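You operate a simulated robot arm through the tools that you are given. There is no shell and no other tool.

The job below is to be done with a simulated robot arm. You get a single attempt, and the scene is never put back.

TASK
Free the turntable, give it a half turn, lock it and sponge the tile clean.
Fine: put the sponge back. What is to be rubbed or washed off counts as gone when no trace of it is left.
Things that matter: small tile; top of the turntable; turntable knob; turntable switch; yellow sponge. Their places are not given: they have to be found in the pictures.

It is judged by the outcome, as a careful person would: the job done as asked, and still so three seconds after it is handed in. It fails if anything else is knocked over, pushed out of place, dropped, spilled or broken.

THE ROBOT
A 6-joint arm with a fingered hand, fixed in place. Base frame: the origin is at the foot of the arm, x ahead of it, y to its left, z up; the work surface is at about z = 720. Lengths are in mm, angles in degrees, forces in N, time in s.
With the tool pointing down near the work surface it reaches from about 340 to 740 mm from the base axis. Its first joint turns from -115.0 to 115.0 degrees. Payload 4 kg.
The TCP is the grasp point between the finger pads, 26 mm short of the fingertips. In the tool frame z runs along the fingers and y along their closing line. The gripper opens to 132 mm. The gripper's body begins 73 mm behind the TCP. The gripper is a hand of 4 fingers: y runs from the thumb to the fingers, the wrist lies at [0, 0, -239] in the tool frame, and closing takes about 1.5 s.
Orientation is that of the tool frame in the base frame, as a unit quaternion [w, x, y, z]. With the fingers straight down and closing along the base's y, the tool's x points along the base's -x, its y along +y and its z along -z.

THE INTERFACE
- The arm moves only by the tool drive_tool. Its argument "increments" is a list of rows, each an object (a shift or turn left out is 0, a gripper value left out holds the last) with "dr": the turn, a rotation vector about the base's x, y, z in degrees, a list of three; "offset": the shift along the base's x, y, z in cm, a list of three; "grip": the closure, from 0 (fully open) to 1 (shut). In form: [{"dr": [rx, ry, rz], "offset": [tx, ty, tz], "grip": grip}, ...]. A call has 1 to 20 rows; each row is the pose to reach, as a shift and turn from the pose commanded when the call began. Rows are played at 5 a second. More than 50 mm and 8.6 degrees between two rows, or a gripper value outside its range, and nothing of the call is played. A pose out of reach is approached as far as the arm can. The call stops where the force on the tool passes 40 N (or 10 N more than at its start, if that is more) or the arm is blocked; 0.2 s more then pass. The fingers move at their own pace (about 153 mm/s each) and stop on an object; they squeeze with about 30 N. The grip force told is the motor's: it shows also when the fingers shut on nothing. Time passes only in rows, and 0.2 s behind the last, so rows that repeat a pose let the fingers close. It gives the time, the measured TCP pose, the force on the tool (base axes), the opening and the grip force at its end, in the units of the frame above (readings bear some noise), with the torque about the TCP (base axes, N m) and any sound that the robot's microphone picked up, and new pictures: "show" is both (left out), scene, wrist or none.
- Cameras (640 x 400 px; columns grow to the right, rows downward): "scene" is fixed at [400.1, 499.2, 1360.8]; the picture's right is [-0.97, 0.24, 0.00], its down [0.22, 0.92, -0.32] and it looks along [-0.07, -0.31, -0.95] (base axes); focal length 268 px, centre (320, 200). "wrist" rides on the gripper at [68, 2, -97] in the tool frame; the picture's right is [-0.02, 1.00, 0.00], its down [-0.82, -0.02, -0.58] and it looks along [-0.58, -0.01, 0.82] (tool axes); focal length 270 px, centre (320, 200).
- lift_body(by): slides the trunk up (or, below 0, down) by that many mm; the arm rides with it, the base frame stays. It gives what a move gives, with no picture.
- grasp_type(shape): the hand has 4 fingers and takes this shape, open, in about a second: jaw (thumb against the fingers, like two jaws); tri (thumb and two fingers); tip (a fingertip pinch); poke (one finger out to press); point (the index stretched); flat (the hand flat); cup (the hand cupped); fist (a fist). The gripper value then closes the fingers along that shape, each until it touches; the sizes above hold for jaw. It gives what a move gives, with no picture.
- point_at(camera, pixels): there is no depth. For up to 12 entries [column, row, z] of the newest picture of that camera ("zoom" is the newest enlarged one), the place [x, y] in the base frame at which the ray of that pixel passes the height z, good to about 3 mm. The clock stands still meanwhile.
- inspect(camera, box): a new picture of the part [left, top, right, bottom] of that camera's present view, enlarged. The clock stands still meanwhile.
- job_done(): hands the job in; it is judged then, once.

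Unless the task says otherwise, let go and move clear before handing in.

The tools are called after ">>>" as name(argument=value, ...) on one line, values as JSON. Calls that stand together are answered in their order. drive_tool: Moves the arm, as the interface text tells. Its arguments: {"type":"object","properties":{"increments":{"type":"array"},"show":{"type":"string","enum":["both","scene","wrist","none"]}},"required":["increments"]} The other tools are called the same way: lift_body (by) slides the trunk up or down; grasp_type (shape) gives the hand a shape; point_at (camera, pixels) gives the place at which the rays of pixels pass given heights; inspect (camera, box) takes an enlarged picture of a part of a camera's view; job_done () hands the job in.

At the start:

```text
t: 0.0
tcp_pos: [227.9, 308.0, 1036.6]
orientation: [0.001, 0.0, 1.0, -0.001]
contact_force: [0.0, 0.7, -0.7]
ft_torque: [0.01, 0.0, 0.01]
finger_gap: 131.9
gripper_force: 0.0
shape: jaw
trunk travel left (down, up): [-775.0, 215.0]
```

scene: 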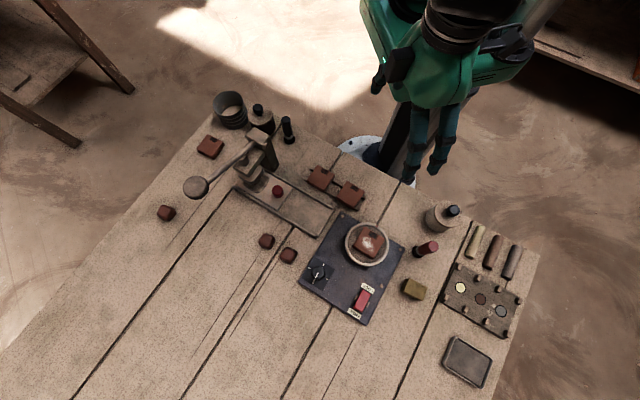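
wrist: 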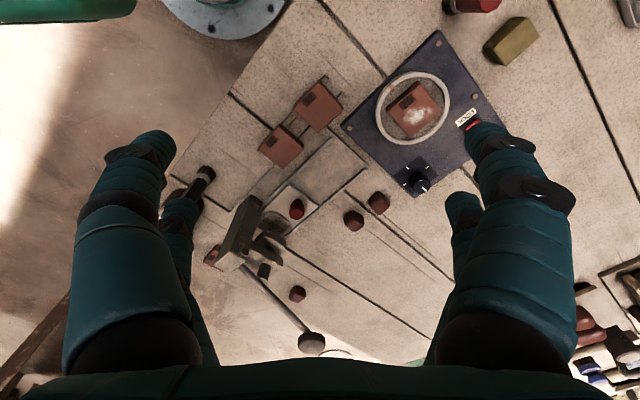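

The scene shows a blue panel around (352,265) with a round turntable at (368,243), a knob at (318,272), a red switch at (361,299) and a yellow-green sponge at (414,289). I'll enlarge these.

>>> inspect(camera="scene", box=[290, 200, 450, 330])

>>> inspect(camera="wrist", box=[330, 20, 550, 200])

>>> point_at(camera="scene", pixels=[[368, 243, 740], [318, 272, 740], [361, 299, 740], [414, 289, 740], [342, 212, 725], [405, 247, 725], [365, 324, 725], [298, 285, 725]])

```text
3.08 times, centred on (370, 265) of scene
```

zoom: 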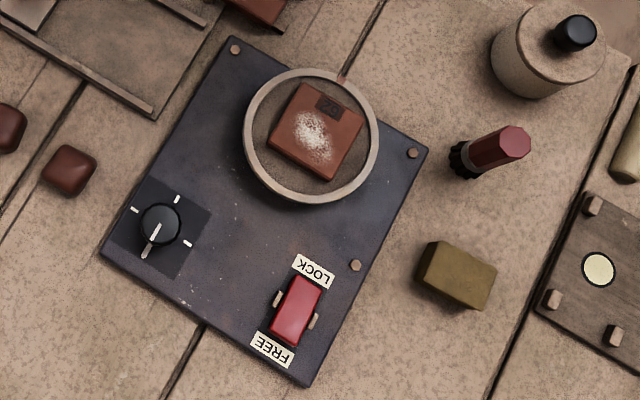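

```text
2.22 times, centred on (440, 110) of wrist
```

zoom: 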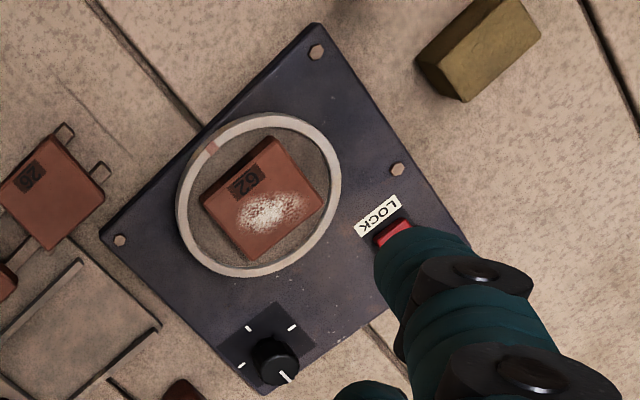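

```text
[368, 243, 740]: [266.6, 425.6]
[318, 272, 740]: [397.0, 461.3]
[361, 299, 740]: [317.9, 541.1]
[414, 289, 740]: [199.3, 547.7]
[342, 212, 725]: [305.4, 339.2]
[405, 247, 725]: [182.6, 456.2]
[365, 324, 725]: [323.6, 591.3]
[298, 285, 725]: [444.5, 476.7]
```

The panel shows a red rocker with LOCK near zoom (314,271) and FREE near (271,350), a four-position black knob, and a ring-rimmed turntable that carries the powdered tile "62". I'll try the poke shape and look at where its finger lies.

>>> grasp_type(shape="poke")

>>> drive_tool(increments=[{"offset": [0, 3, 0]}, {"offset": [0, 6, 0]}])

```text
t: 0.9
tcp_pos: [227.9, 306.9, 1037.0]
orientation: [0.0, 0.0, 1.0, 0.0]
contact_force: [-0.6, -0.2, -0.6]
ft_torque: [-0.02, 0.0, -0.04]
finger_gap: 0.0
gripper_force: 0.0
shape: poke
trunk travel left (down, up): [-775.0, 215.0]
```

```text
t: 1.5
tcp_pos: [227.3, 368.4, 1035.8]
orientation: [0.0, 0.0, 1.0, 0.0]
contact_force: [0.0, 0.3, -0.6]
ft_torque: [-0.01, -0.02, -0.04]
finger_gap: 0.0
gripper_force: 0.1
shape: poke
trunk travel left (down, up): [-775.0, 215.0]
```

scene: 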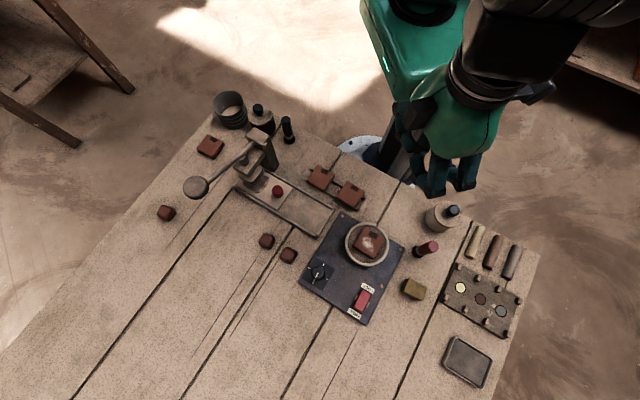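
wrist: 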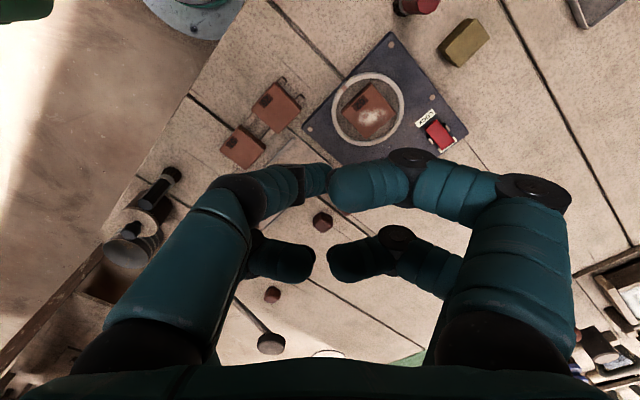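

The poke shape shows four bent fingers in the wrist picture near (330,180) and (320,260), and it isn't clear which one is out. I'll enlarge both views.

>>> inspect(camera="scene", box=[370, 60, 530, 220])

>>> inspect(camera="wrist", box=[180, 100, 500, 300])

```text
2.50 times, centred on (450, 140) of scene
```

zoom: 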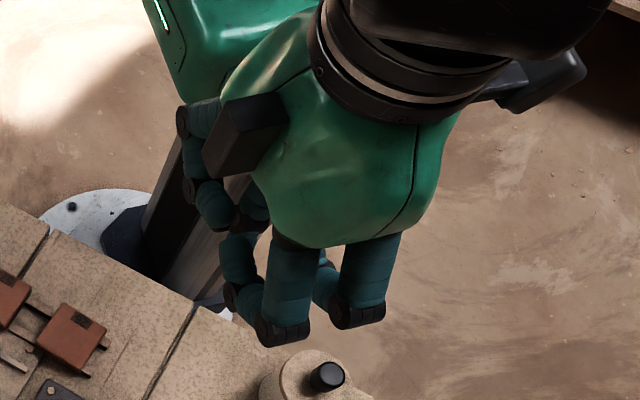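

```text
2.00 times, centred on (340, 200) of wrist
```

zoom: 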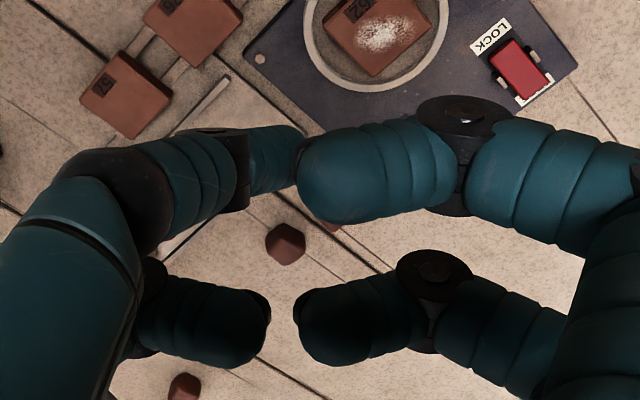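

Poke leaves no clearly extended finger, so I'll look at the point shape.

>>> grasp_type(shape="point")

>>> drive_tool(increments=[{}, {}, {}])

>>> inspect(camera="scene", box=[370, 60, 530, 220])

```text
t: 2.4
tcp_pos: [227.0, 367.7, 1036.3]
orientation: [0.0, 0.0, 1.0, 0.0]
contact_force: [-0.5, 0.2, 0.2]
ft_torque: [-0.01, 0.0, -0.01]
finger_gap: 0.0
gripper_force: 0.1
shape: point
trunk travel left (down, up): [-775.0, 215.0]
```

```text
t: 3.2
tcp_pos: [226.9, 367.5, 1036.7]
orientation: [0.0, 0.0, 1.0, 0.0]
contact_force: [-0.1, -0.1, -0.5]
ft_torque: [0.0, -0.03, 0.03]
finger_gap: 0.0
gripper_force: 0.1
shape: point
trunk travel left (down, up): [-775.0, 215.0]
```

scene: 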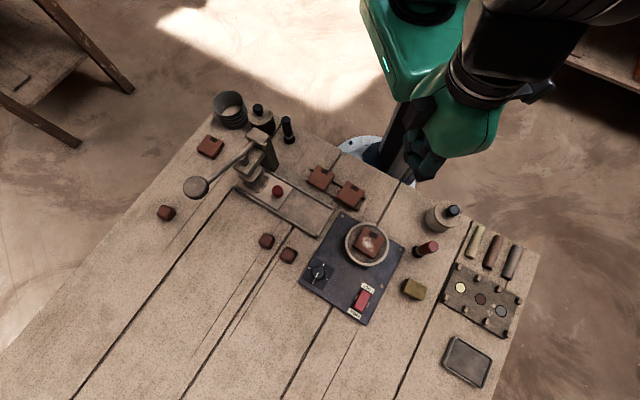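
wrist: 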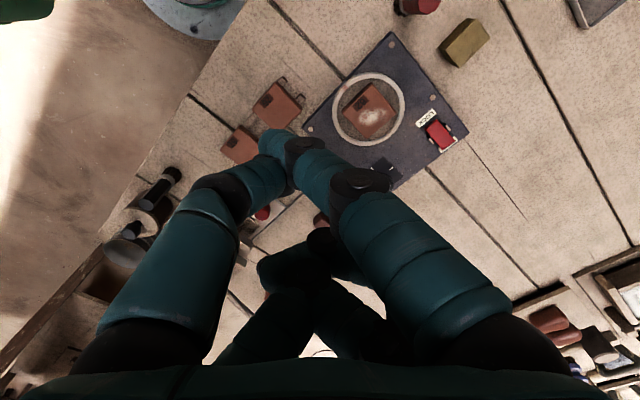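

```text
2.50 times, centred on (450, 140) of scene
```

zoom: 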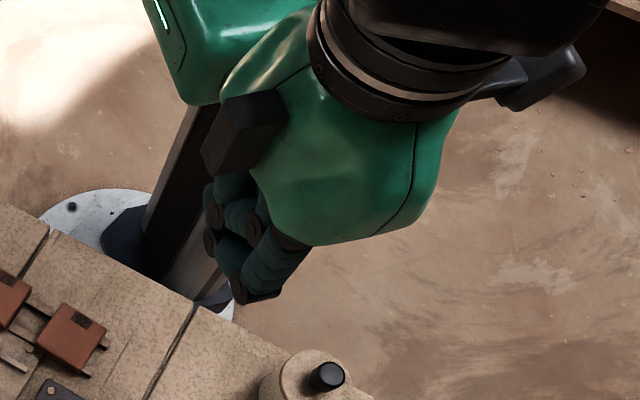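

The point shape's fingertip is no easier to place. I'll view the tip shape closed, then jaw closed, since jaw's fingertip offset is documented.

>>> grasp_type(shape="tip")

>>> drive_tool(increments=[{"grip": 1}, {"grip": 1}, {"grip": 1}, {"grip": 1}, {"grip": 1}, {"grip": 1}, {"grip": 1}, {"grip": 1}], show="wrist")

>>> inspect(camera="scene", box=[370, 60, 530, 220])

>>> grasp_type(shape="jaw")

>>> drive_tool(increments=[{"grip": 1}, {"grip": 1}, {"grip": 1}, {"grip": 1}, {"grip": 1}, {"grip": 1}, {"grip": 1}, {"grip": 1}], show="wrist")

>>> inspect(camera="scene", box=[370, 60, 530, 220])

```text
t: 4.1
tcp_pos: [227.9, 366.4, 1036.0]
orientation: [0.001, 0.0, 1.0, 0.0]
contact_force: [-0.1, -0.3, -0.7]
ft_torque: [0.02, 0.0, -0.01]
finger_gap: 131.9
gripper_force: 0.0
shape: tip
trunk travel left (down, up): [-775.0, 215.0]
```

```text
t: 5.9
tcp_pos: [228.0, 367.7, 1037.1]
orientation: [0.0, 0.0, 1.0, 0.0]
contact_force: [-0.2, 0.1, -0.2]
ft_torque: [-0.02, 0.03, -0.04]
finger_gap: 0.0
gripper_force: 29.8
shape: tip
trunk travel left (down, up): [-775.0, 215.0]
```

wrist: 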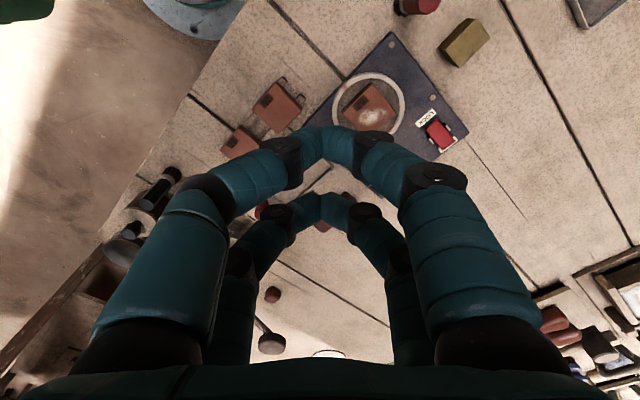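

```text
2.50 times, centred on (450, 140) of scene
```

zoom: 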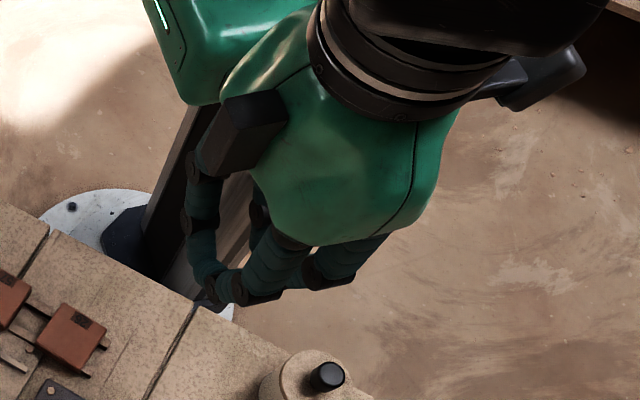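

```text
t: 6.8
tcp_pos: [227.6, 367.4, 1036.5]
orientation: [-0.001, 0.0, 1.0, 0.0]
contact_force: [0.0, -0.5, -0.2]
ft_torque: [-0.01, -0.02, 0.0]
finger_gap: 132.1
gripper_force: 0.0
shape: jaw
trunk travel left (down, up): [-775.0, 215.0]
```

```text
t: 8.6
tcp_pos: [227.1, 367.4, 1036.0]
orientation: [0.001, 0.0, 1.0, 0.0]
contact_force: [0.2, 0.3, 1.3]
ft_torque: [0.04, -0.02, -0.01]
finger_gap: 0.0
gripper_force: 30.1
shape: jaw
trunk travel left (down, up): [-775.0, 215.0]
```

wrist: 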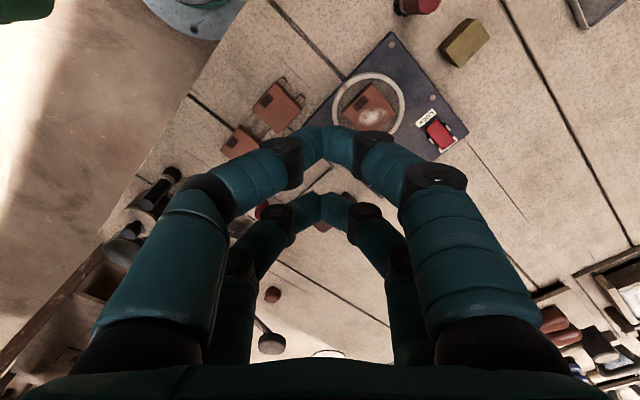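

```text
2.50 times, centred on (450, 140) of scene
```

zoom: 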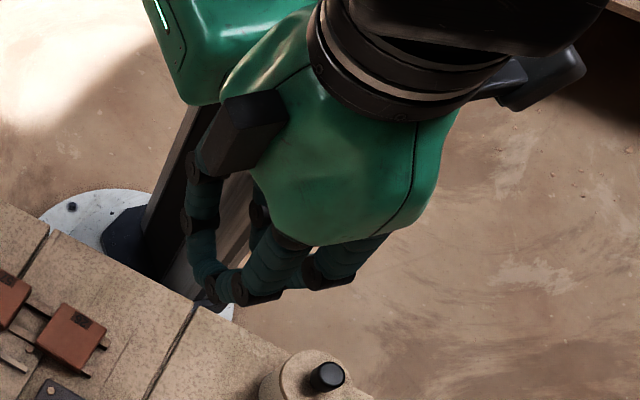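

The jaw's fingers form two pairs at about ±19 mm in tool x, which is wide for a single press. I'll go back to poke and find its fingertip by pressing gently on bare table, using force and torque; first I need an empty spot.

>>> point_at(camera="scene", pixels=[[280, 320, 720], [300, 330, 720], [260, 330, 720], [287, 256, 720], [322, 350, 720]])

>>> grasp_type(shape="poke")

```text
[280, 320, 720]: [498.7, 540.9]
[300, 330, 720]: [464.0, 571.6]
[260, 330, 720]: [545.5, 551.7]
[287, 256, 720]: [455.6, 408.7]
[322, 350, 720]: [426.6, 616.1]
```

```text
t: 9.5
tcp_pos: [228.6, 366.4, 1035.7]
orientation: [0.0, -0.001, 1.0, 0.0]
contact_force: [1.2, 0.8, 0.0]
ft_torque: [0.0, 0.0, 0.0]
finger_gap: 0.0
gripper_force: 0.1
shape: poke
trunk travel left (down, up): [-775.0, 215.0]
```

Moving over bare table near (440,540) and descending to about z 850.

>>> drive_tool(increments=[{"offset": [3.5, 2.9, 0]}, {"offset": [7, 5.8, 0]}, {"offset": [10.5, 8.7, 0]}, {"offset": [14, 11.6, 0]}, {"offset": [17.5, 14.5, 0]}, {"offset": [21.2, 17.4, 0]}, {"offset": [21.2, 17.4, -4]}, {"offset": [21.2, 17.4, -8]}, {"offset": [21.2, 17.4, -12]}, {"offset": [21.2, 17.4, -16]}, {"offset": [21.2, 17.4, -18]}, {"offset": [21.2, 17.4, -18]}])

```text
t: 12.1
tcp_pos: [439.8, 540.2, 857.0]
orientation: [0.0, -0.001, 1.0, 0.0]
contact_force: [0.2, 0.8, -0.1]
ft_torque: [0.01, 0.04, 0.03]
finger_gap: 0.0
gripper_force: 0.1
shape: poke
trunk travel left (down, up): [-775.0, 215.0]
```

scene: 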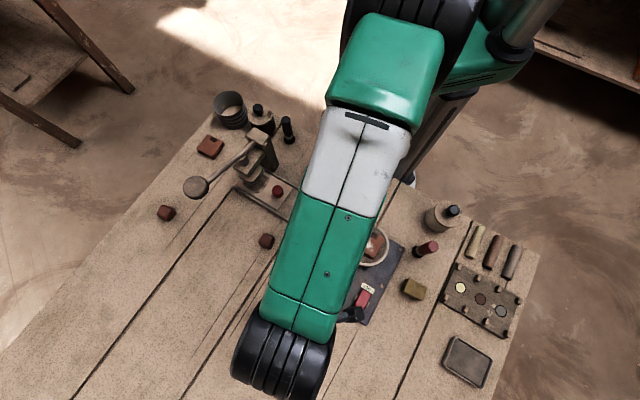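
wrist: 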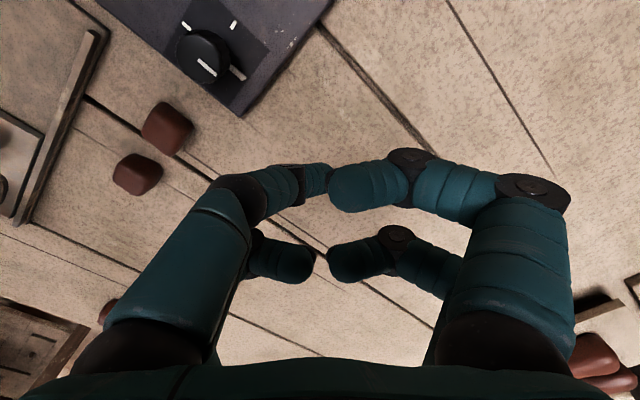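

The space under the hand is bare table. I'll descend slowly until contact.

>>> drive_tool(increments=[{"offset": [0, 0, -1]}, {"offset": [0, 0, -2]}, {"offset": [0, 0, -3]}, {"offset": [0, 0, -4]}, {"offset": [0, 0, -4.6]}, {"offset": [0, 0, -5.2]}, {"offset": [0, 0, -5.8]}, {"offset": [0, 0, -6.4]}, {"offset": [0, 0, -7]}, {"offset": [0, 0, -7.5]}, {"offset": [0, 0, -8]}, {"offset": [0, 0, -8.4]}, {"offset": [0, 0, -8.8]}], show="wrist")

```text
t: 14.9
tcp_pos: [440.2, 542.2, 769.5]
orientation: [0.0, 0.001, 1.0, 0.001]
contact_force: [0.1, 0.5, 0.3]
ft_torque: [-0.02, 0.01, 0.03]
finger_gap: 0.0
gripper_force: 0.0
shape: poke
trunk travel left (down, up): [-775.0, 215.0]
```

wrist: 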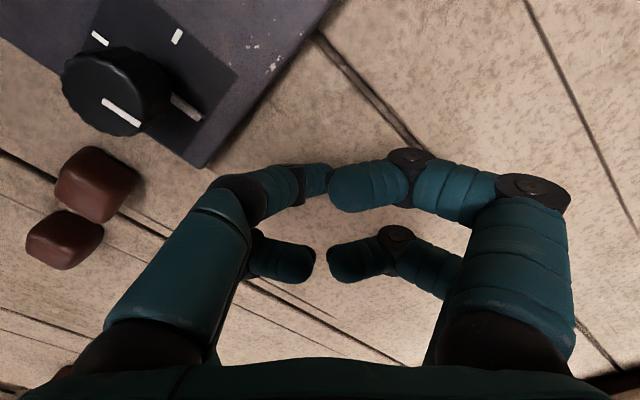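

>>> drive_tool(increments=[{"offset": [0, 0, -0.4]}, {"offset": [0, 0, -0.8]}, {"offset": [0, 0, -1.2]}, {"offset": [0, 0, -1.5]}, {"offset": [0, 0, -1.8]}, {"offset": [0, 0, -2.1]}, {"offset": [0, 0, -2.4]}], show="wrist")

```text
t: 16.5
tcp_pos: [439.5, 541.8, 748.0]
orientation: [0.002, 0.0, 1.0, 0.002]
contact_force: [-0.8, -3.7, 16.2]
ft_torque: [-0.08, 0.02, 0.01]
finger_gap: 0.2
gripper_force: 0.0
shape: poke
trunk travel left (down, up): [-775.0, 215.0]
```

wrist: 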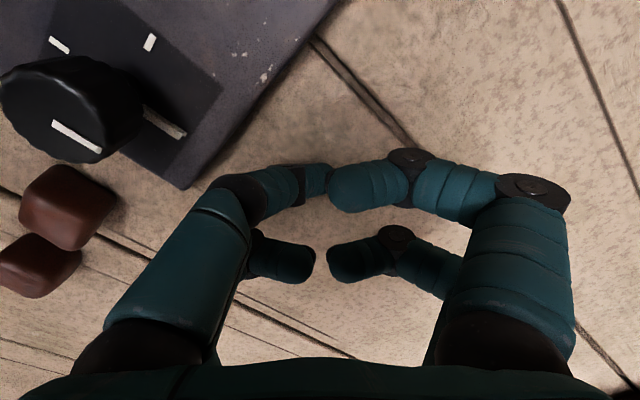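

Contact came at TCP z ≈ 747 with almost no torque, so the poke tip sits on the TCP axis about 26 mm below it. I'll rise and look at the rocker from above.

>>> drive_tool(increments=[{"offset": [0, 0, 3]}, {"offset": [0, 0, 7.5]}, {"offset": [0, 0, 12]}, {"offset": [-3.3, 0, 12.4]}, {"offset": [-6.6, 0, 12.4]}, {"offset": [-10, 0, 12.4]}, {"offset": [-10, 0, 12.4]}, {"offset": [-10, 0, 12.4]}], show="wrist")

>>> inspect(camera="wrist", box=[160, 0, 480, 200])

```text
t: 18.3
tcp_pos: [339.8, 540.6, 868.8]
orientation: [0.0, 0.0, 1.0, 0.0]
contact_force: [0.1, -1.1, -0.1]
ft_torque: [0.01, 0.02, 0.0]
finger_gap: 0.0
gripper_force: 0.0
shape: poke
trunk travel left (down, up): [-775.0, 215.0]
```

wrist: 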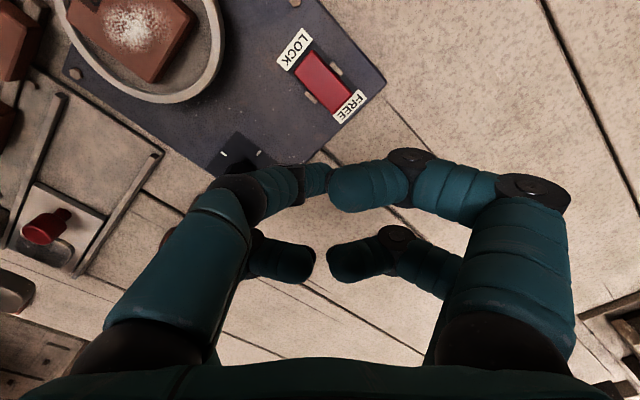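

```text
2.00 times, centred on (320, 100) of wrist
```

zoom: 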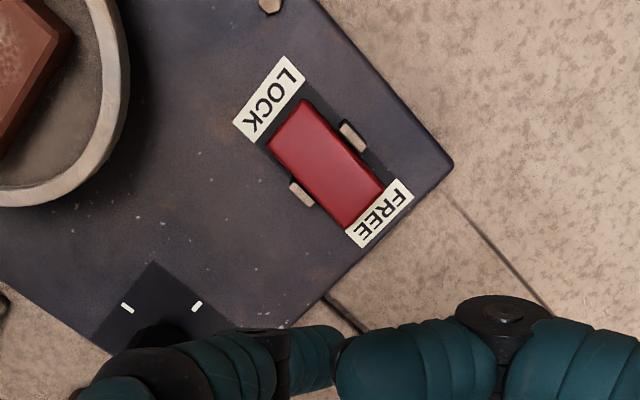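

I'll locate the labels and the rocker's FREE end at several heights from both cameras to get the panel height.

>>> point_at(camera="zoom", pixels=[[380, 213, 725], [380, 213, 740], [269, 97, 725], [269, 97, 740], [347, 228, 735], [385, 188, 735], [268, 145, 735], [305, 98, 735], [366, 208, 750], [286, 122, 750]])

>>> point_at(camera="scene", pixels=[[368.05, 288, 725], [368.05, 288, 740], [354.1, 313.7, 725], [354.1, 313.7, 740]])

```text
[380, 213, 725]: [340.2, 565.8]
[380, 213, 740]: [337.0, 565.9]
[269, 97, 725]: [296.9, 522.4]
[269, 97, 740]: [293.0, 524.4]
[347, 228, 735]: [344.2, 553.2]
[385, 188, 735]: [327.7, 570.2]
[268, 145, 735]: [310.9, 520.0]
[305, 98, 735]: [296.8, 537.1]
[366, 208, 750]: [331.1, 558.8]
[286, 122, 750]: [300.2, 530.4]
```

```text
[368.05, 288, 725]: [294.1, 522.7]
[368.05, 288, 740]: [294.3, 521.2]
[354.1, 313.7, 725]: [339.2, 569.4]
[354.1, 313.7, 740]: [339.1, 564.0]
```

The panel top comes out near z 733, with the rocker centred near (319,545) and its FREE end toward (336,562). I'll press at about (330,557).

>>> drive_tool(increments=[{"offset": [-1, 1.6, -3]}, {"offset": [-1, 1.6, -6]}, {"offset": [-1, 1.6, -8]}, {"offset": [-1, 1.6, -9]}, {"offset": [-1, 1.6, -9.4]}], show="both")

>>> inspect(camera="wrist", box=[160, 0, 480, 200])

```text
t: 19.5
tcp_pos: [329.6, 557.9, 773.4]
orientation: [0.0, 0.0, 1.0, 0.001]
contact_force: [-0.6, 0.4, 4.1]
ft_torque: [0.02, 0.02, 0.02]
finger_gap: 0.2
gripper_force: 0.1
shape: poke
trunk travel left (down, up): [-775.0, 215.0]
```

scene: 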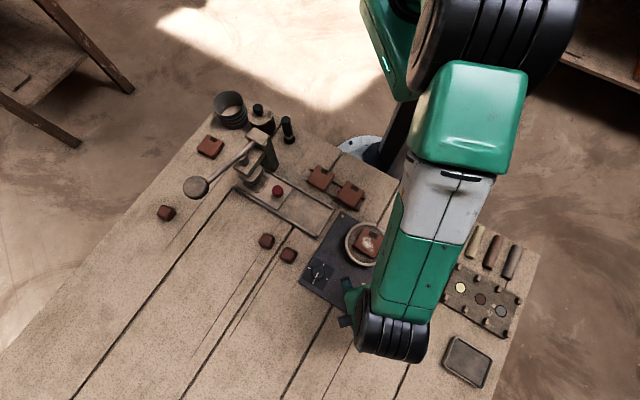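
wrist: 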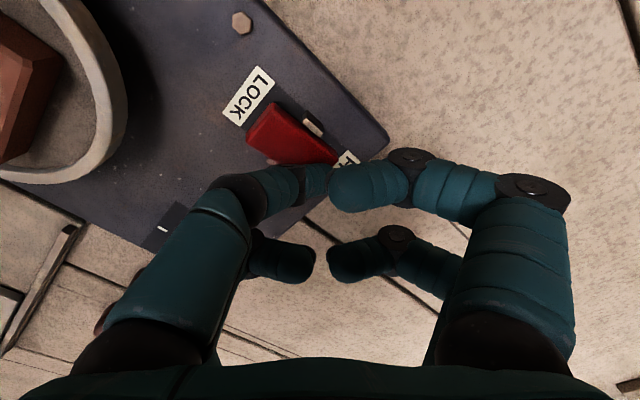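

```text
2.00 times, centred on (320, 100) of wrist
```

zoom: 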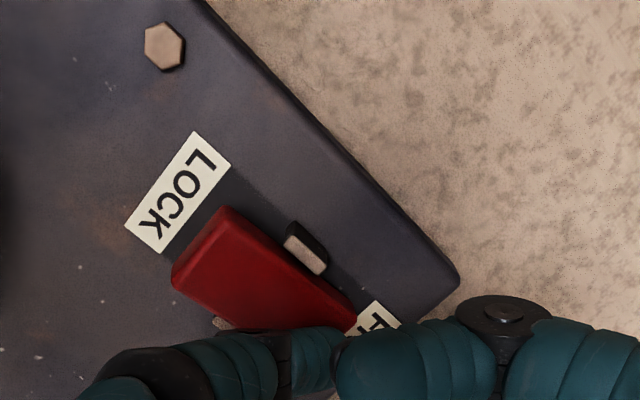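

The tip touches the rocker at 4 N with its end at about z 747. I'll press further in small steps.

>>> drive_tool(increments=[{"offset": [0, 0, -0.3]}, {"offset": [0, 0, -0.6]}, {"offset": [0, 0, -0.9]}, {"offset": [0, 0, -1.2]}, {"offset": [0, 0, -1.4]}], show="wrist")

>>> inspect(camera="wrist", box=[160, 0, 480, 200])

```text
t: 20.5
tcp_pos: [332.7, 561.8, 771.0]
orientation: [0.005, 0.0, 1.0, 0.008]
contact_force: [4.0, 6.1, 16.4]
ft_torque: [0.16, -0.06, 0.01]
finger_gap: 0.0
gripper_force: 0.1
shape: poke
trunk travel left (down, up): [-775.0, 215.0]
stopped in row 4: the force on the tool passed its limit at 42 N (the readings are from after the stop); the commanded pose is now the measured one
```

wrist: 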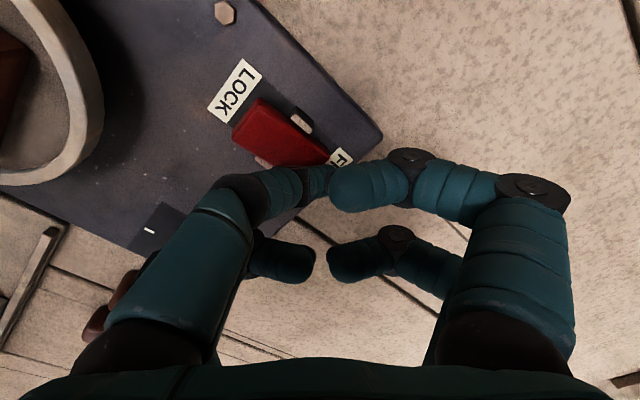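

```text
2.00 times, centred on (320, 100) of wrist
```

zoom: 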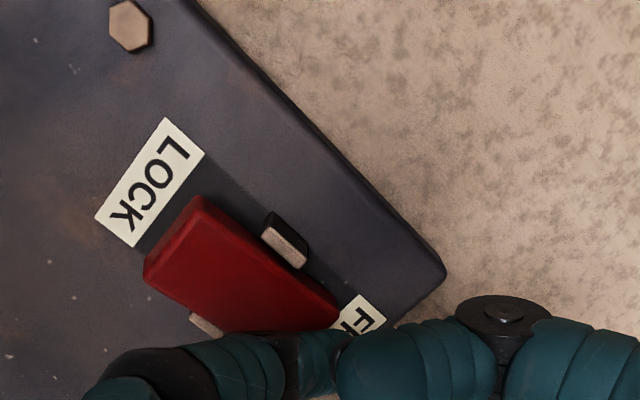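

The press met a hard stop (42 N) and no click was reported. I'll rise back to the earlier viewpoint and compare the rocker's tilt.

>>> drive_tool(increments=[{"offset": [0, 0, 3]}, {"offset": [0, 0, 7]}, {"offset": [0.7, -2.1, 9.8]}, {"offset": [0.7, -2.1, 9.8]}, {"offset": [0.7, -2.1, 9.8]}], show="wrist")

>>> inspect(camera="wrist", box=[160, 0, 480, 200])

```text
t: 21.7
tcp_pos: [338.0, 539.0, 865.8]
orientation: [0.001, 0.0, 1.0, 0.002]
contact_force: [0.1, 0.2, 0.7]
ft_torque: [-0.06, 0.0, -0.02]
finger_gap: 0.0
gripper_force: 0.1
shape: poke
trunk travel left (down, up): [-775.0, 215.0]
```

wrist: 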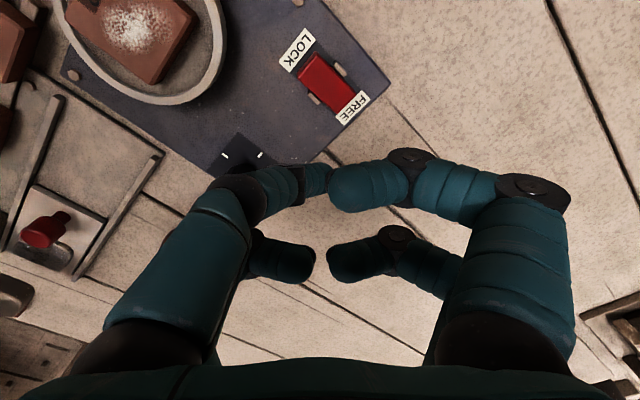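

```text
2.00 times, centred on (320, 100) of wrist
```

zoom: 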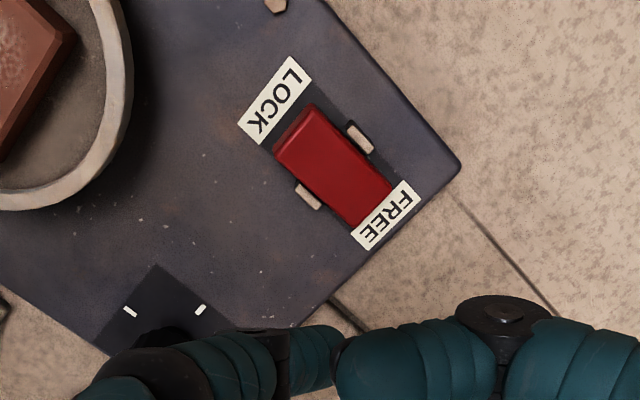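

The rocker's LOCK end now stands raised (end face visible at zoom (295,130)), so it has tipped to FREE. Next I'll go to jaw and look at the knob.

>>> grasp_type(shape="jaw")

>>> drive_tool(increments=[{"offset": [3, -2.6, 0], "grip": 0}, {"offset": [6, -5.2, 0]}, {"offset": [8.2, -7.8, 0]}, {"offset": [8.2, -7.8, 0]}], show="both")

>>> inspect(camera="wrist", box=[160, 0, 480, 200])

```text
t: 22.6
tcp_pos: [338.6, 537.8, 865.2]
orientation: [0.001, 0.0, 1.0, 0.004]
contact_force: [0.4, 0.2, -0.2]
ft_torque: [0.01, 0.02, -0.02]
finger_gap: 131.9
gripper_force: 0.0
shape: jaw
trunk travel left (down, up): [-775.0, 215.0]
```

```text
t: 23.6
tcp_pos: [422.4, 459.0, 865.9]
orientation: [0.003, 0.0, 1.0, 0.003]
contact_force: [-0.5, 0.3, 0.2]
ft_torque: [0.0, 0.02, -0.02]
finger_gap: 131.7
gripper_force: 0.1
shape: jaw
trunk travel left (down, up): [-775.0, 215.0]
```

scene: 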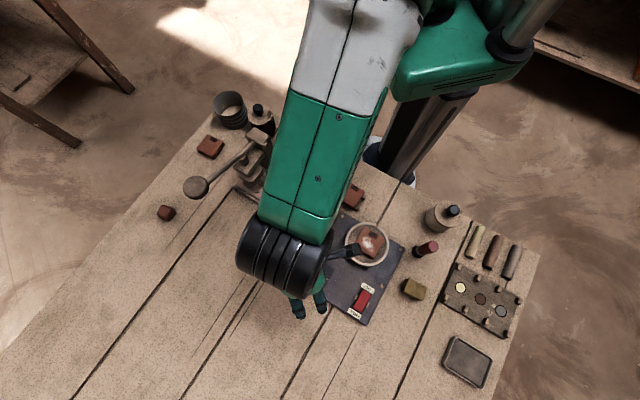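
wrist: 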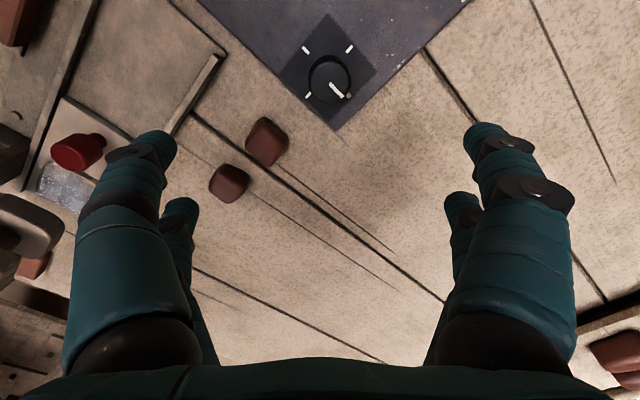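

```text
2.00 times, centred on (320, 100) of wrist
```

zoom: 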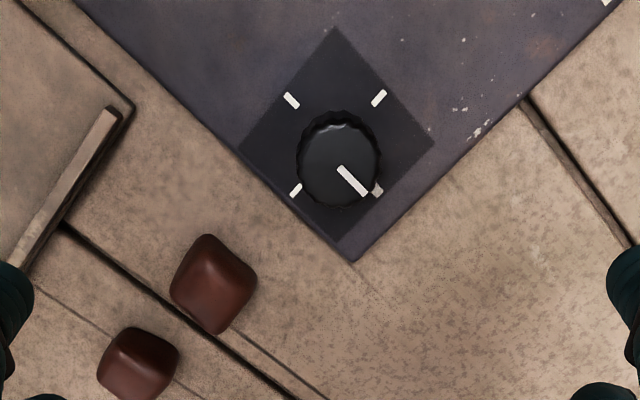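

I'll compute the knob's base (from the mark diagonals, zoom (336,144)) and its top (about (339,166)) at several heights.

>>> point_at(camera="zoom", pixels=[[336, 144, 733], [339, 166, 745], [339, 166, 755], [339, 166, 765], [297, 162, 755], [381, 162, 755], [255, 290, 720], [201, 338, 735], [291, 100, 733], [378, 190, 733]])

>>> inspect(camera="scene", box=[290, 200, 450, 330])

```text
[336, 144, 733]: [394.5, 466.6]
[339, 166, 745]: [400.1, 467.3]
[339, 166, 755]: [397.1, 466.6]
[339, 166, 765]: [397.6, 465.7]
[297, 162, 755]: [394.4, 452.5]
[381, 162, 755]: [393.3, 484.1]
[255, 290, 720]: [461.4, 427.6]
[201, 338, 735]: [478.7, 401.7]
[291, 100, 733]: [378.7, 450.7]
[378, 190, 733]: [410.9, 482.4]
```

```text
3.08 times, centred on (370, 265) of scene
```

zoom: 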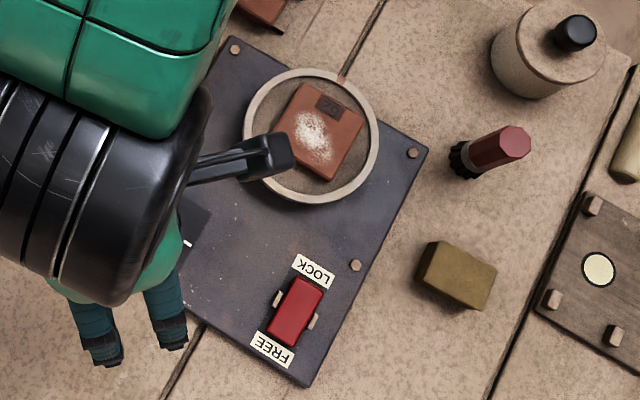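

The knob is centred near (395.5,466.5), about 31 mm across, with its top near z 757. Before gripping I'll test the hand's yaw range in the air, starting with −90°.

>>> drive_tool(increments=[{"dr": [0, 0, -8.5]}, {"dr": [0, 0, -17]}, {"dr": [0, 0, -25.5]}, {"dr": [0, 0, -34]}, {"dr": [0, 0, -42.5]}, {"dr": [0, 0, -51]}, {"dr": [0, 0, -59.5]}, {"dr": [0, 0, -68]}, {"dr": [0, 0, -76.5]}, {"dr": [0, 0, -85]}, {"dr": [0, 0, -90]}, {"dr": [0, 0, -90]}], show="both")

```text
t: 26.2
tcp_pos: [420.4, 458.9, 864.8]
orientation: [0.004, 0.708, 0.707, 0.0]
contact_force: [0.3, 0.6, 0.2]
ft_torque: [0.01, -0.04, -0.02]
finger_gap: 131.9
gripper_force: 0.0
shape: jaw
trunk travel left (down, up): [-775.0, 215.0]
```

scene: 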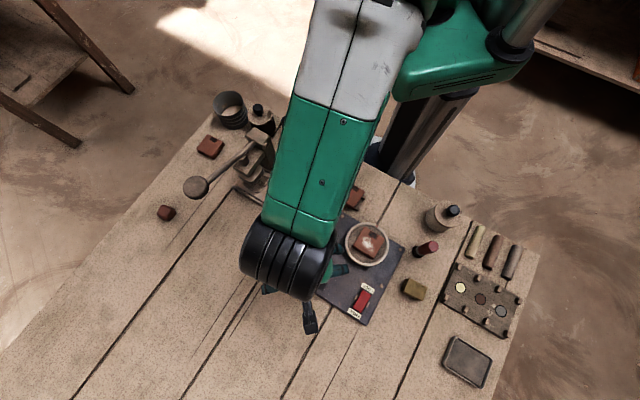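
wrist: 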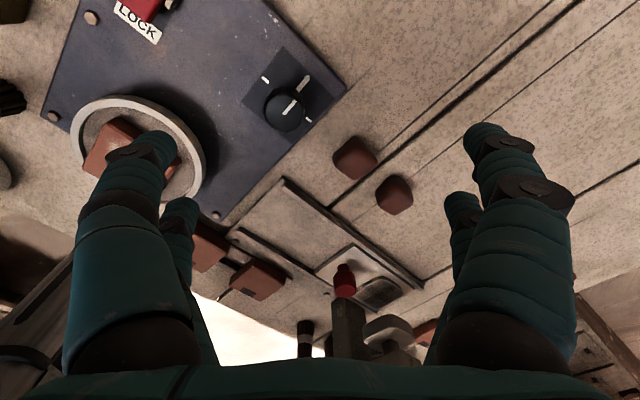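

Yaw −90° is reachable. I'll now sweep the other way, by +170°, to test the whole range.

>>> drive_tool(increments=[{"dr": [0, 0, 8.5]}, {"dr": [0, 0, 17]}, {"dr": [0, 0, 25.5]}, {"dr": [0, 0, 34]}, {"dr": [0, 0, 42.5]}, {"dr": [0, 0, 51]}, {"dr": [0, 0, 59.5]}, {"dr": [0, 0, 68]}, {"dr": [0, 0, 76.5]}, {"dr": [0, 0, 85]}, {"dr": [0, 0, 93.5]}, {"dr": [0, 0, 102]}, {"dr": [0, 0, 110.5]}, {"dr": [0, 0, 119]}, {"dr": [0, 0, 127.5]}, {"dr": [0, 0, 136]}, {"dr": [0, 0, 144.5]}, {"dr": [0, 0, 153]}, {"dr": [0, 0, 161.5]}, {"dr": [0, 0, 170]}], show="none")

>>> drive_tool(increments=[{"dr": [0, 0, 8]}, {"dr": [0, 0, 10]}, {"dr": [0, 0, 10]}], show="both")

```text
t: 30.4
tcp_pos: [421.6, 458.6, 864.5]
orientation: [-0.001, -0.644, 0.765, 0.004]
contact_force: [1.3, -0.7, 0.3]
ft_torque: [0.02, -0.06, 0.02]
finger_gap: 132.0
gripper_force: 0.0
shape: jaw
trunk travel left (down, up): [-775.0, 215.0]
```

```text
t: 31.2
tcp_pos: [420.9, 459.6, 864.8]
orientation: [0.002, 0.708, -0.706, -0.004]
contact_force: [-0.2, -0.1, 1.0]
ft_torque: [-0.01, -0.03, 0.01]
finger_gap: 131.5
gripper_force: 0.1
shape: jaw
trunk travel left (down, up): [-775.0, 215.0]
```

scene: 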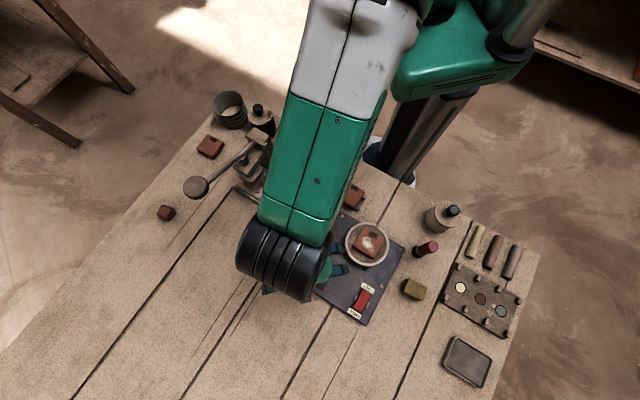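
wrist: 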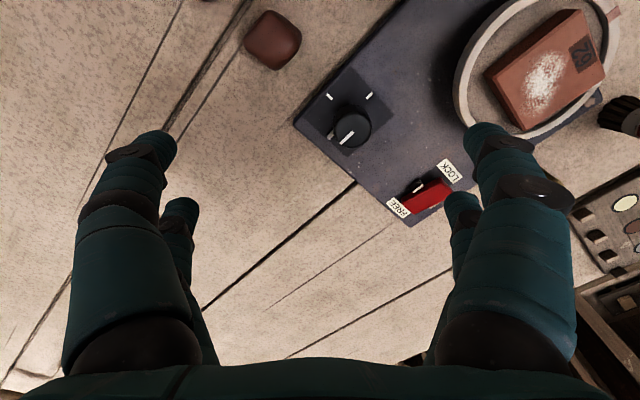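

The full ±90° yaw range works, so I'll grip the knob from +90° and turn to −90°. First I'll centre over the knob, half close the fingers to stay clear of the ring, and come down to z ≈ 800.

>>> drive_tool(increments=[{"offset": [-2.55, 0.73, 0], "grip": 0.5}, {"offset": [-2.55, 0.73, -2]}, {"offset": [-2.55, 0.73, -4.5]}, {"offset": [-2.55, 0.73, -6.5]}, {"offset": [-2.55, 0.73, -6.5]}, {"offset": [-2.55, 0.73, -6.5]}], show="both")

>>> inspect(camera="wrist", box=[160, 50, 480, 250])

```text
t: 32.6
tcp_pos: [395.3, 466.1, 800.9]
orientation: [0.0, 0.707, -0.707, -0.004]
contact_force: [-0.4, -0.2, -0.6]
ft_torque: [-0.04, -0.02, 0.01]
finger_gap: 66.4
gripper_force: 0.1
shape: jaw
trunk travel left (down, up): [-775.0, 215.0]
```

scene: 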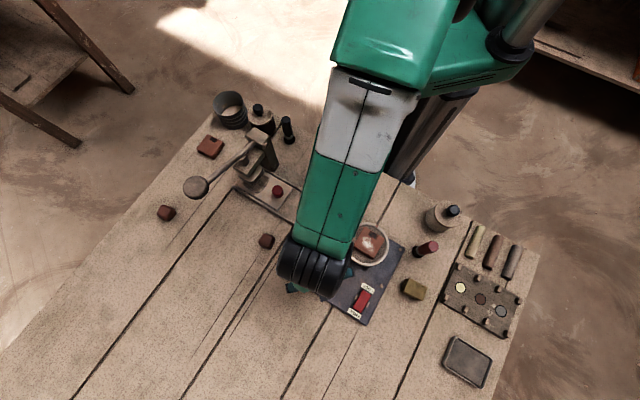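
wrist: 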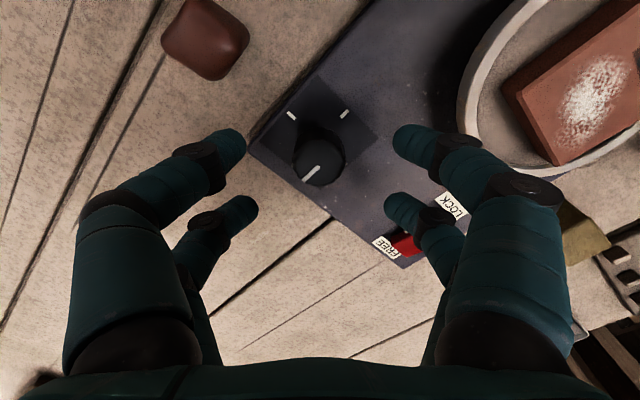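

```text
2.00 times, centred on (320, 150) of wrist
```

zoom: 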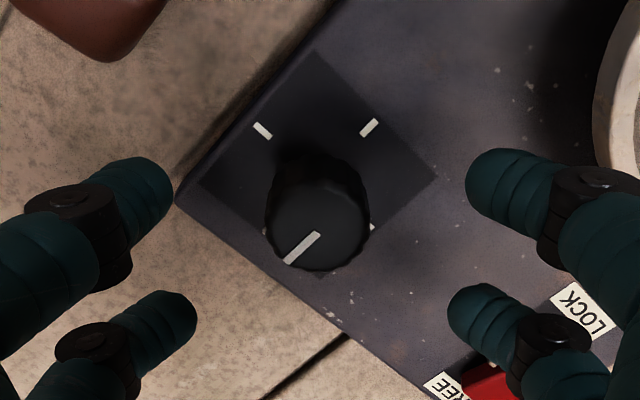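

I'll check the knob's top centre from this view against my estimate.

>>> point_at(camera="zoom", pixels=[[318, 222, 755], [318, 222, 760], [318, 160, 734], [261, 130, 733], [371, 127, 733], [372, 228, 733], [287, 262, 733], [270, 210, 757], [368, 210, 757], [318, 272, 757]])

```text
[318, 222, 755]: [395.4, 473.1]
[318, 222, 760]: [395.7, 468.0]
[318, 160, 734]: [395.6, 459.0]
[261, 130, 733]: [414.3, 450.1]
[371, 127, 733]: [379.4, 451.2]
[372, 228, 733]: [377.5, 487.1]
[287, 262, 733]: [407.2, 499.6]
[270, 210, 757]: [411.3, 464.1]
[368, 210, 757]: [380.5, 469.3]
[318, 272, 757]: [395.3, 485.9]
```

The centre comes out at about (396,468). I'll descend to TCP z ≈ 764 and close on the knob.

>>> drive_tool(increments=[{"offset": [0.05, 0.15, -1]}, {"offset": [0.05, 0.15, -2]}, {"offset": [0.05, 0.15, -3]}, {"offset": [0.05, 0.15, -3.7]}, {"offset": [0.05, 0.15, -3.7]}, {"offset": [0.05, 0.15, -3.7], "grip": 1}, {"offset": [0.05, 0.15, -3.7]}, {"offset": [0.05, 0.15, -3.7]}, {"offset": [0.05, 0.15, -3.7]}, {"offset": [0.05, 0.15, -3.7]}, {"offset": [0.05, 0.15, -3.7]}], show="both")

>>> inspect(camera="wrist", box=[160, 50, 480, 250])

```text
t: 35.0
tcp_pos: [395.6, 468.0, 761.9]
orientation: [0.003, 0.708, -0.707, -0.003]
contact_force: [-2.7, -11.8, -9.9]
ft_torque: [0.0, 0.04, -0.01]
finger_gap: 0.1
gripper_force: 29.9
shape: jaw
trunk travel left (down, up): [-775.0, 215.0]
```

scene: 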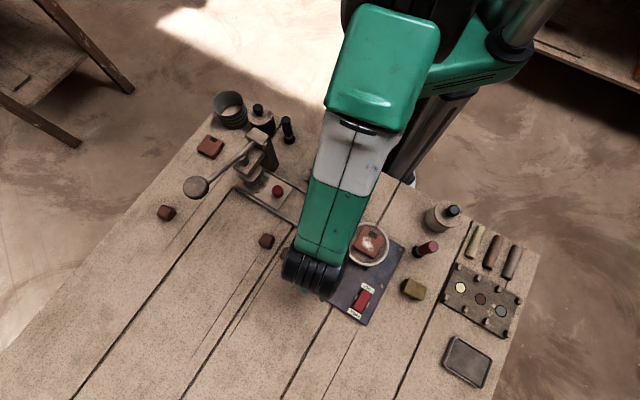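
wrist: 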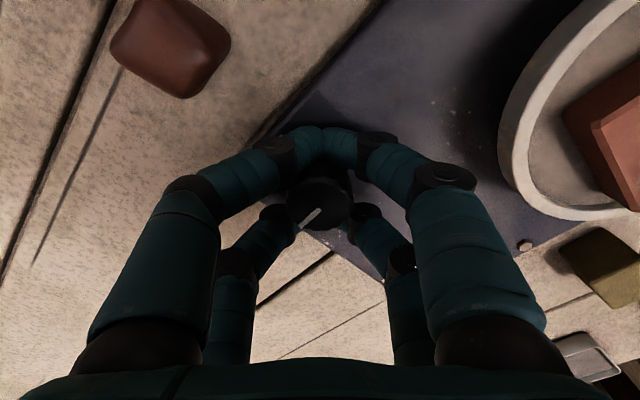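

```text
2.00 times, centred on (320, 150) of wrist
```

zoom: 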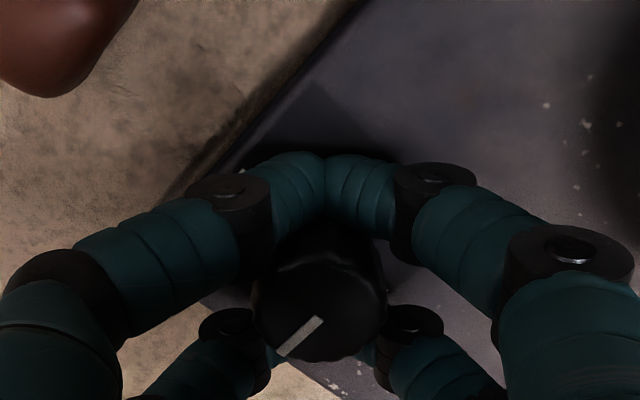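

The near finger pair shut on nothing in front of the knob (gap 0.1), so the jaw's two pairs straddle it. I'll open, rise and look at the tri shape.

>>> drive_tool(increments=[{"grip": 0.5}, {"grip": 0.5}, {"grip": 0.5}, {"grip": 0.5}, {"offset": [0, 0, 3]}, {"offset": [0, 0, 6]}, {"offset": [0, 0, 9]}, {"offset": [0, 0, 9], "grip": 0}, {"offset": [0, 0, 9], "grip": 0}], show="none")

>>> grasp_type(shape="tri")

>>> drive_tool(increments=[{"grip": 0.5}, {"grip": 0.5}, {"grip": 0.5}, {"grip": 0.5}, {"grip": 0.5}], show="both")

>>> inspect(camera="wrist", box=[160, 50, 480, 250])

```text
t: 37.0
tcp_pos: [395.9, 468.3, 854.9]
orientation: [-0.002, -0.707, 0.708, 0.004]
contact_force: [0.1, 0.3, 0.5]
ft_torque: [-0.02, 0.03, -0.01]
finger_gap: 131.9
gripper_force: 0.0
shape: jaw
trunk travel left (down, up): [-775.0, 215.0]
```

```text
t: 37.9
tcp_pos: [396.3, 468.5, 853.9]
orientation: [0.002, 0.707, -0.707, -0.004]
contact_force: [-0.4, 0.4, -0.4]
ft_torque: [-0.01, -0.04, 0.02]
finger_gap: 132.0
gripper_force: 0.0
shape: tri
trunk travel left (down, up): [-775.0, 215.0]
```

```text
t: 39.1
tcp_pos: [396.0, 468.9, 854.8]
orientation: [-0.001, -0.707, 0.708, 0.003]
contact_force: [0.3, -0.5, 0.7]
ft_torque: [0.0, 0.01, -0.03]
finger_gap: 66.7
gripper_force: 0.1
shape: tri
trunk travel left (down, up): [-775.0, 215.0]
```

scene: 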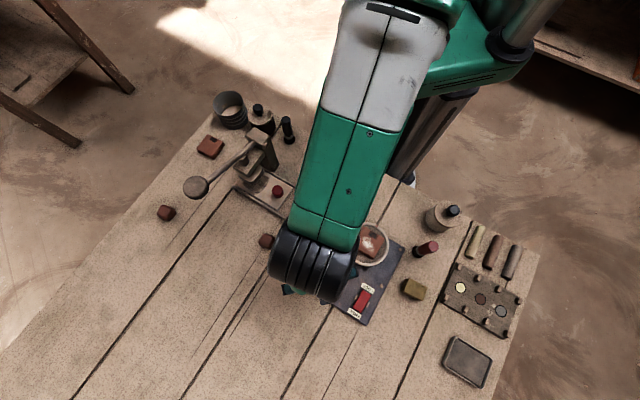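
wrist: 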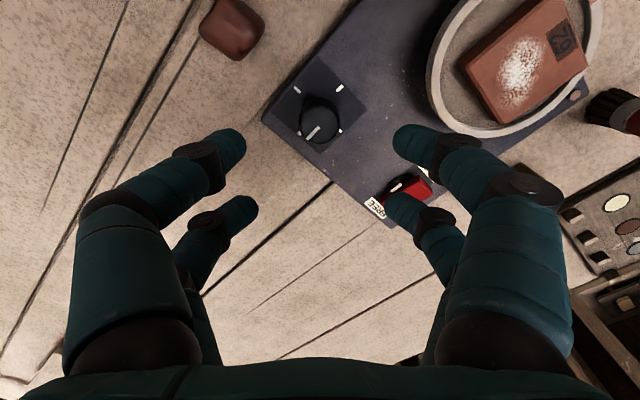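

```text
2.00 times, centred on (320, 150) of wrist
```

zoom: 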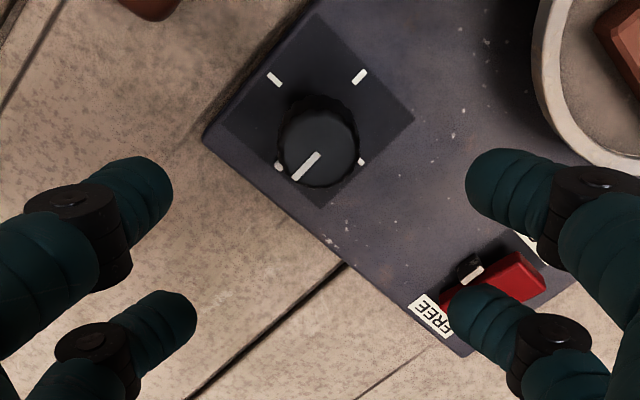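

Tri at half closure looks the same as jaw, with two opposing pairs. I'll close it fully in the air to see which fingers it really uses.

>>> drive_tool(increments=[{"grip": 1}, {"grip": 1}, {"grip": 1}, {"grip": 1}, {"grip": 1}, {"grip": 1}], show="wrist")

>>> grasp_type(shape="tip")

>>> drive_tool(increments=[{"grip": 0.5}, {"grip": 0.5}, {"grip": 0.5}, {"grip": 0.5}, {"grip": 0.5}], show="wrist")

```text
t: 40.5
tcp_pos: [396.3, 468.9, 855.0]
orientation: [-0.002, -0.707, 0.708, 0.004]
contact_force: [-0.3, -0.2, 0.6]
ft_torque: [-0.02, 0.03, -0.01]
finger_gap: 0.2
gripper_force: 29.9
shape: tri
trunk travel left (down, up): [-775.0, 215.0]
```

wrist: 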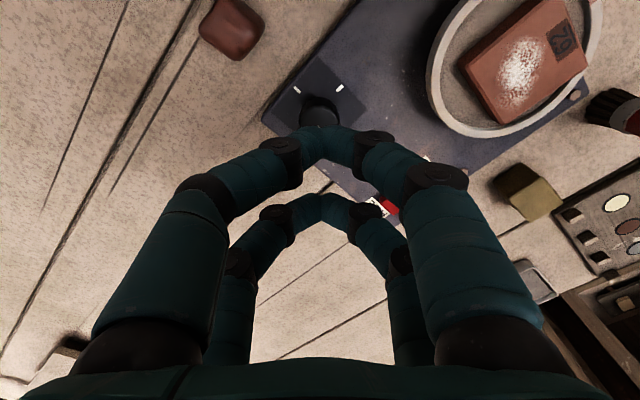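

```text
t: 41.4
tcp_pos: [396.4, 468.7, 853.8]
orientation: [-0.002, -0.707, 0.707, 0.004]
contact_force: [-0.4, 0.5, 0.0]
ft_torque: [0.03, -0.01, -0.02]
finger_gap: 131.9
gripper_force: 0.1
shape: tip
trunk travel left (down, up): [-775.0, 215.0]
```

```text
t: 42.6
tcp_pos: [395.8, 468.1, 853.7]
orientation: [-0.001, -0.707, 0.707, 0.004]
contact_force: [0.5, -0.1, -0.7]
ft_torque: [0.04, 0.0, 0.05]
finger_gap: 66.5
gripper_force: 0.1
shape: tip
trunk travel left (down, up): [-775.0, 215.0]
```

wrist: 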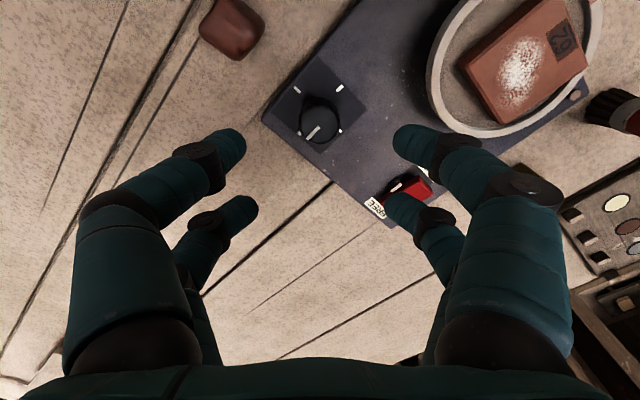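

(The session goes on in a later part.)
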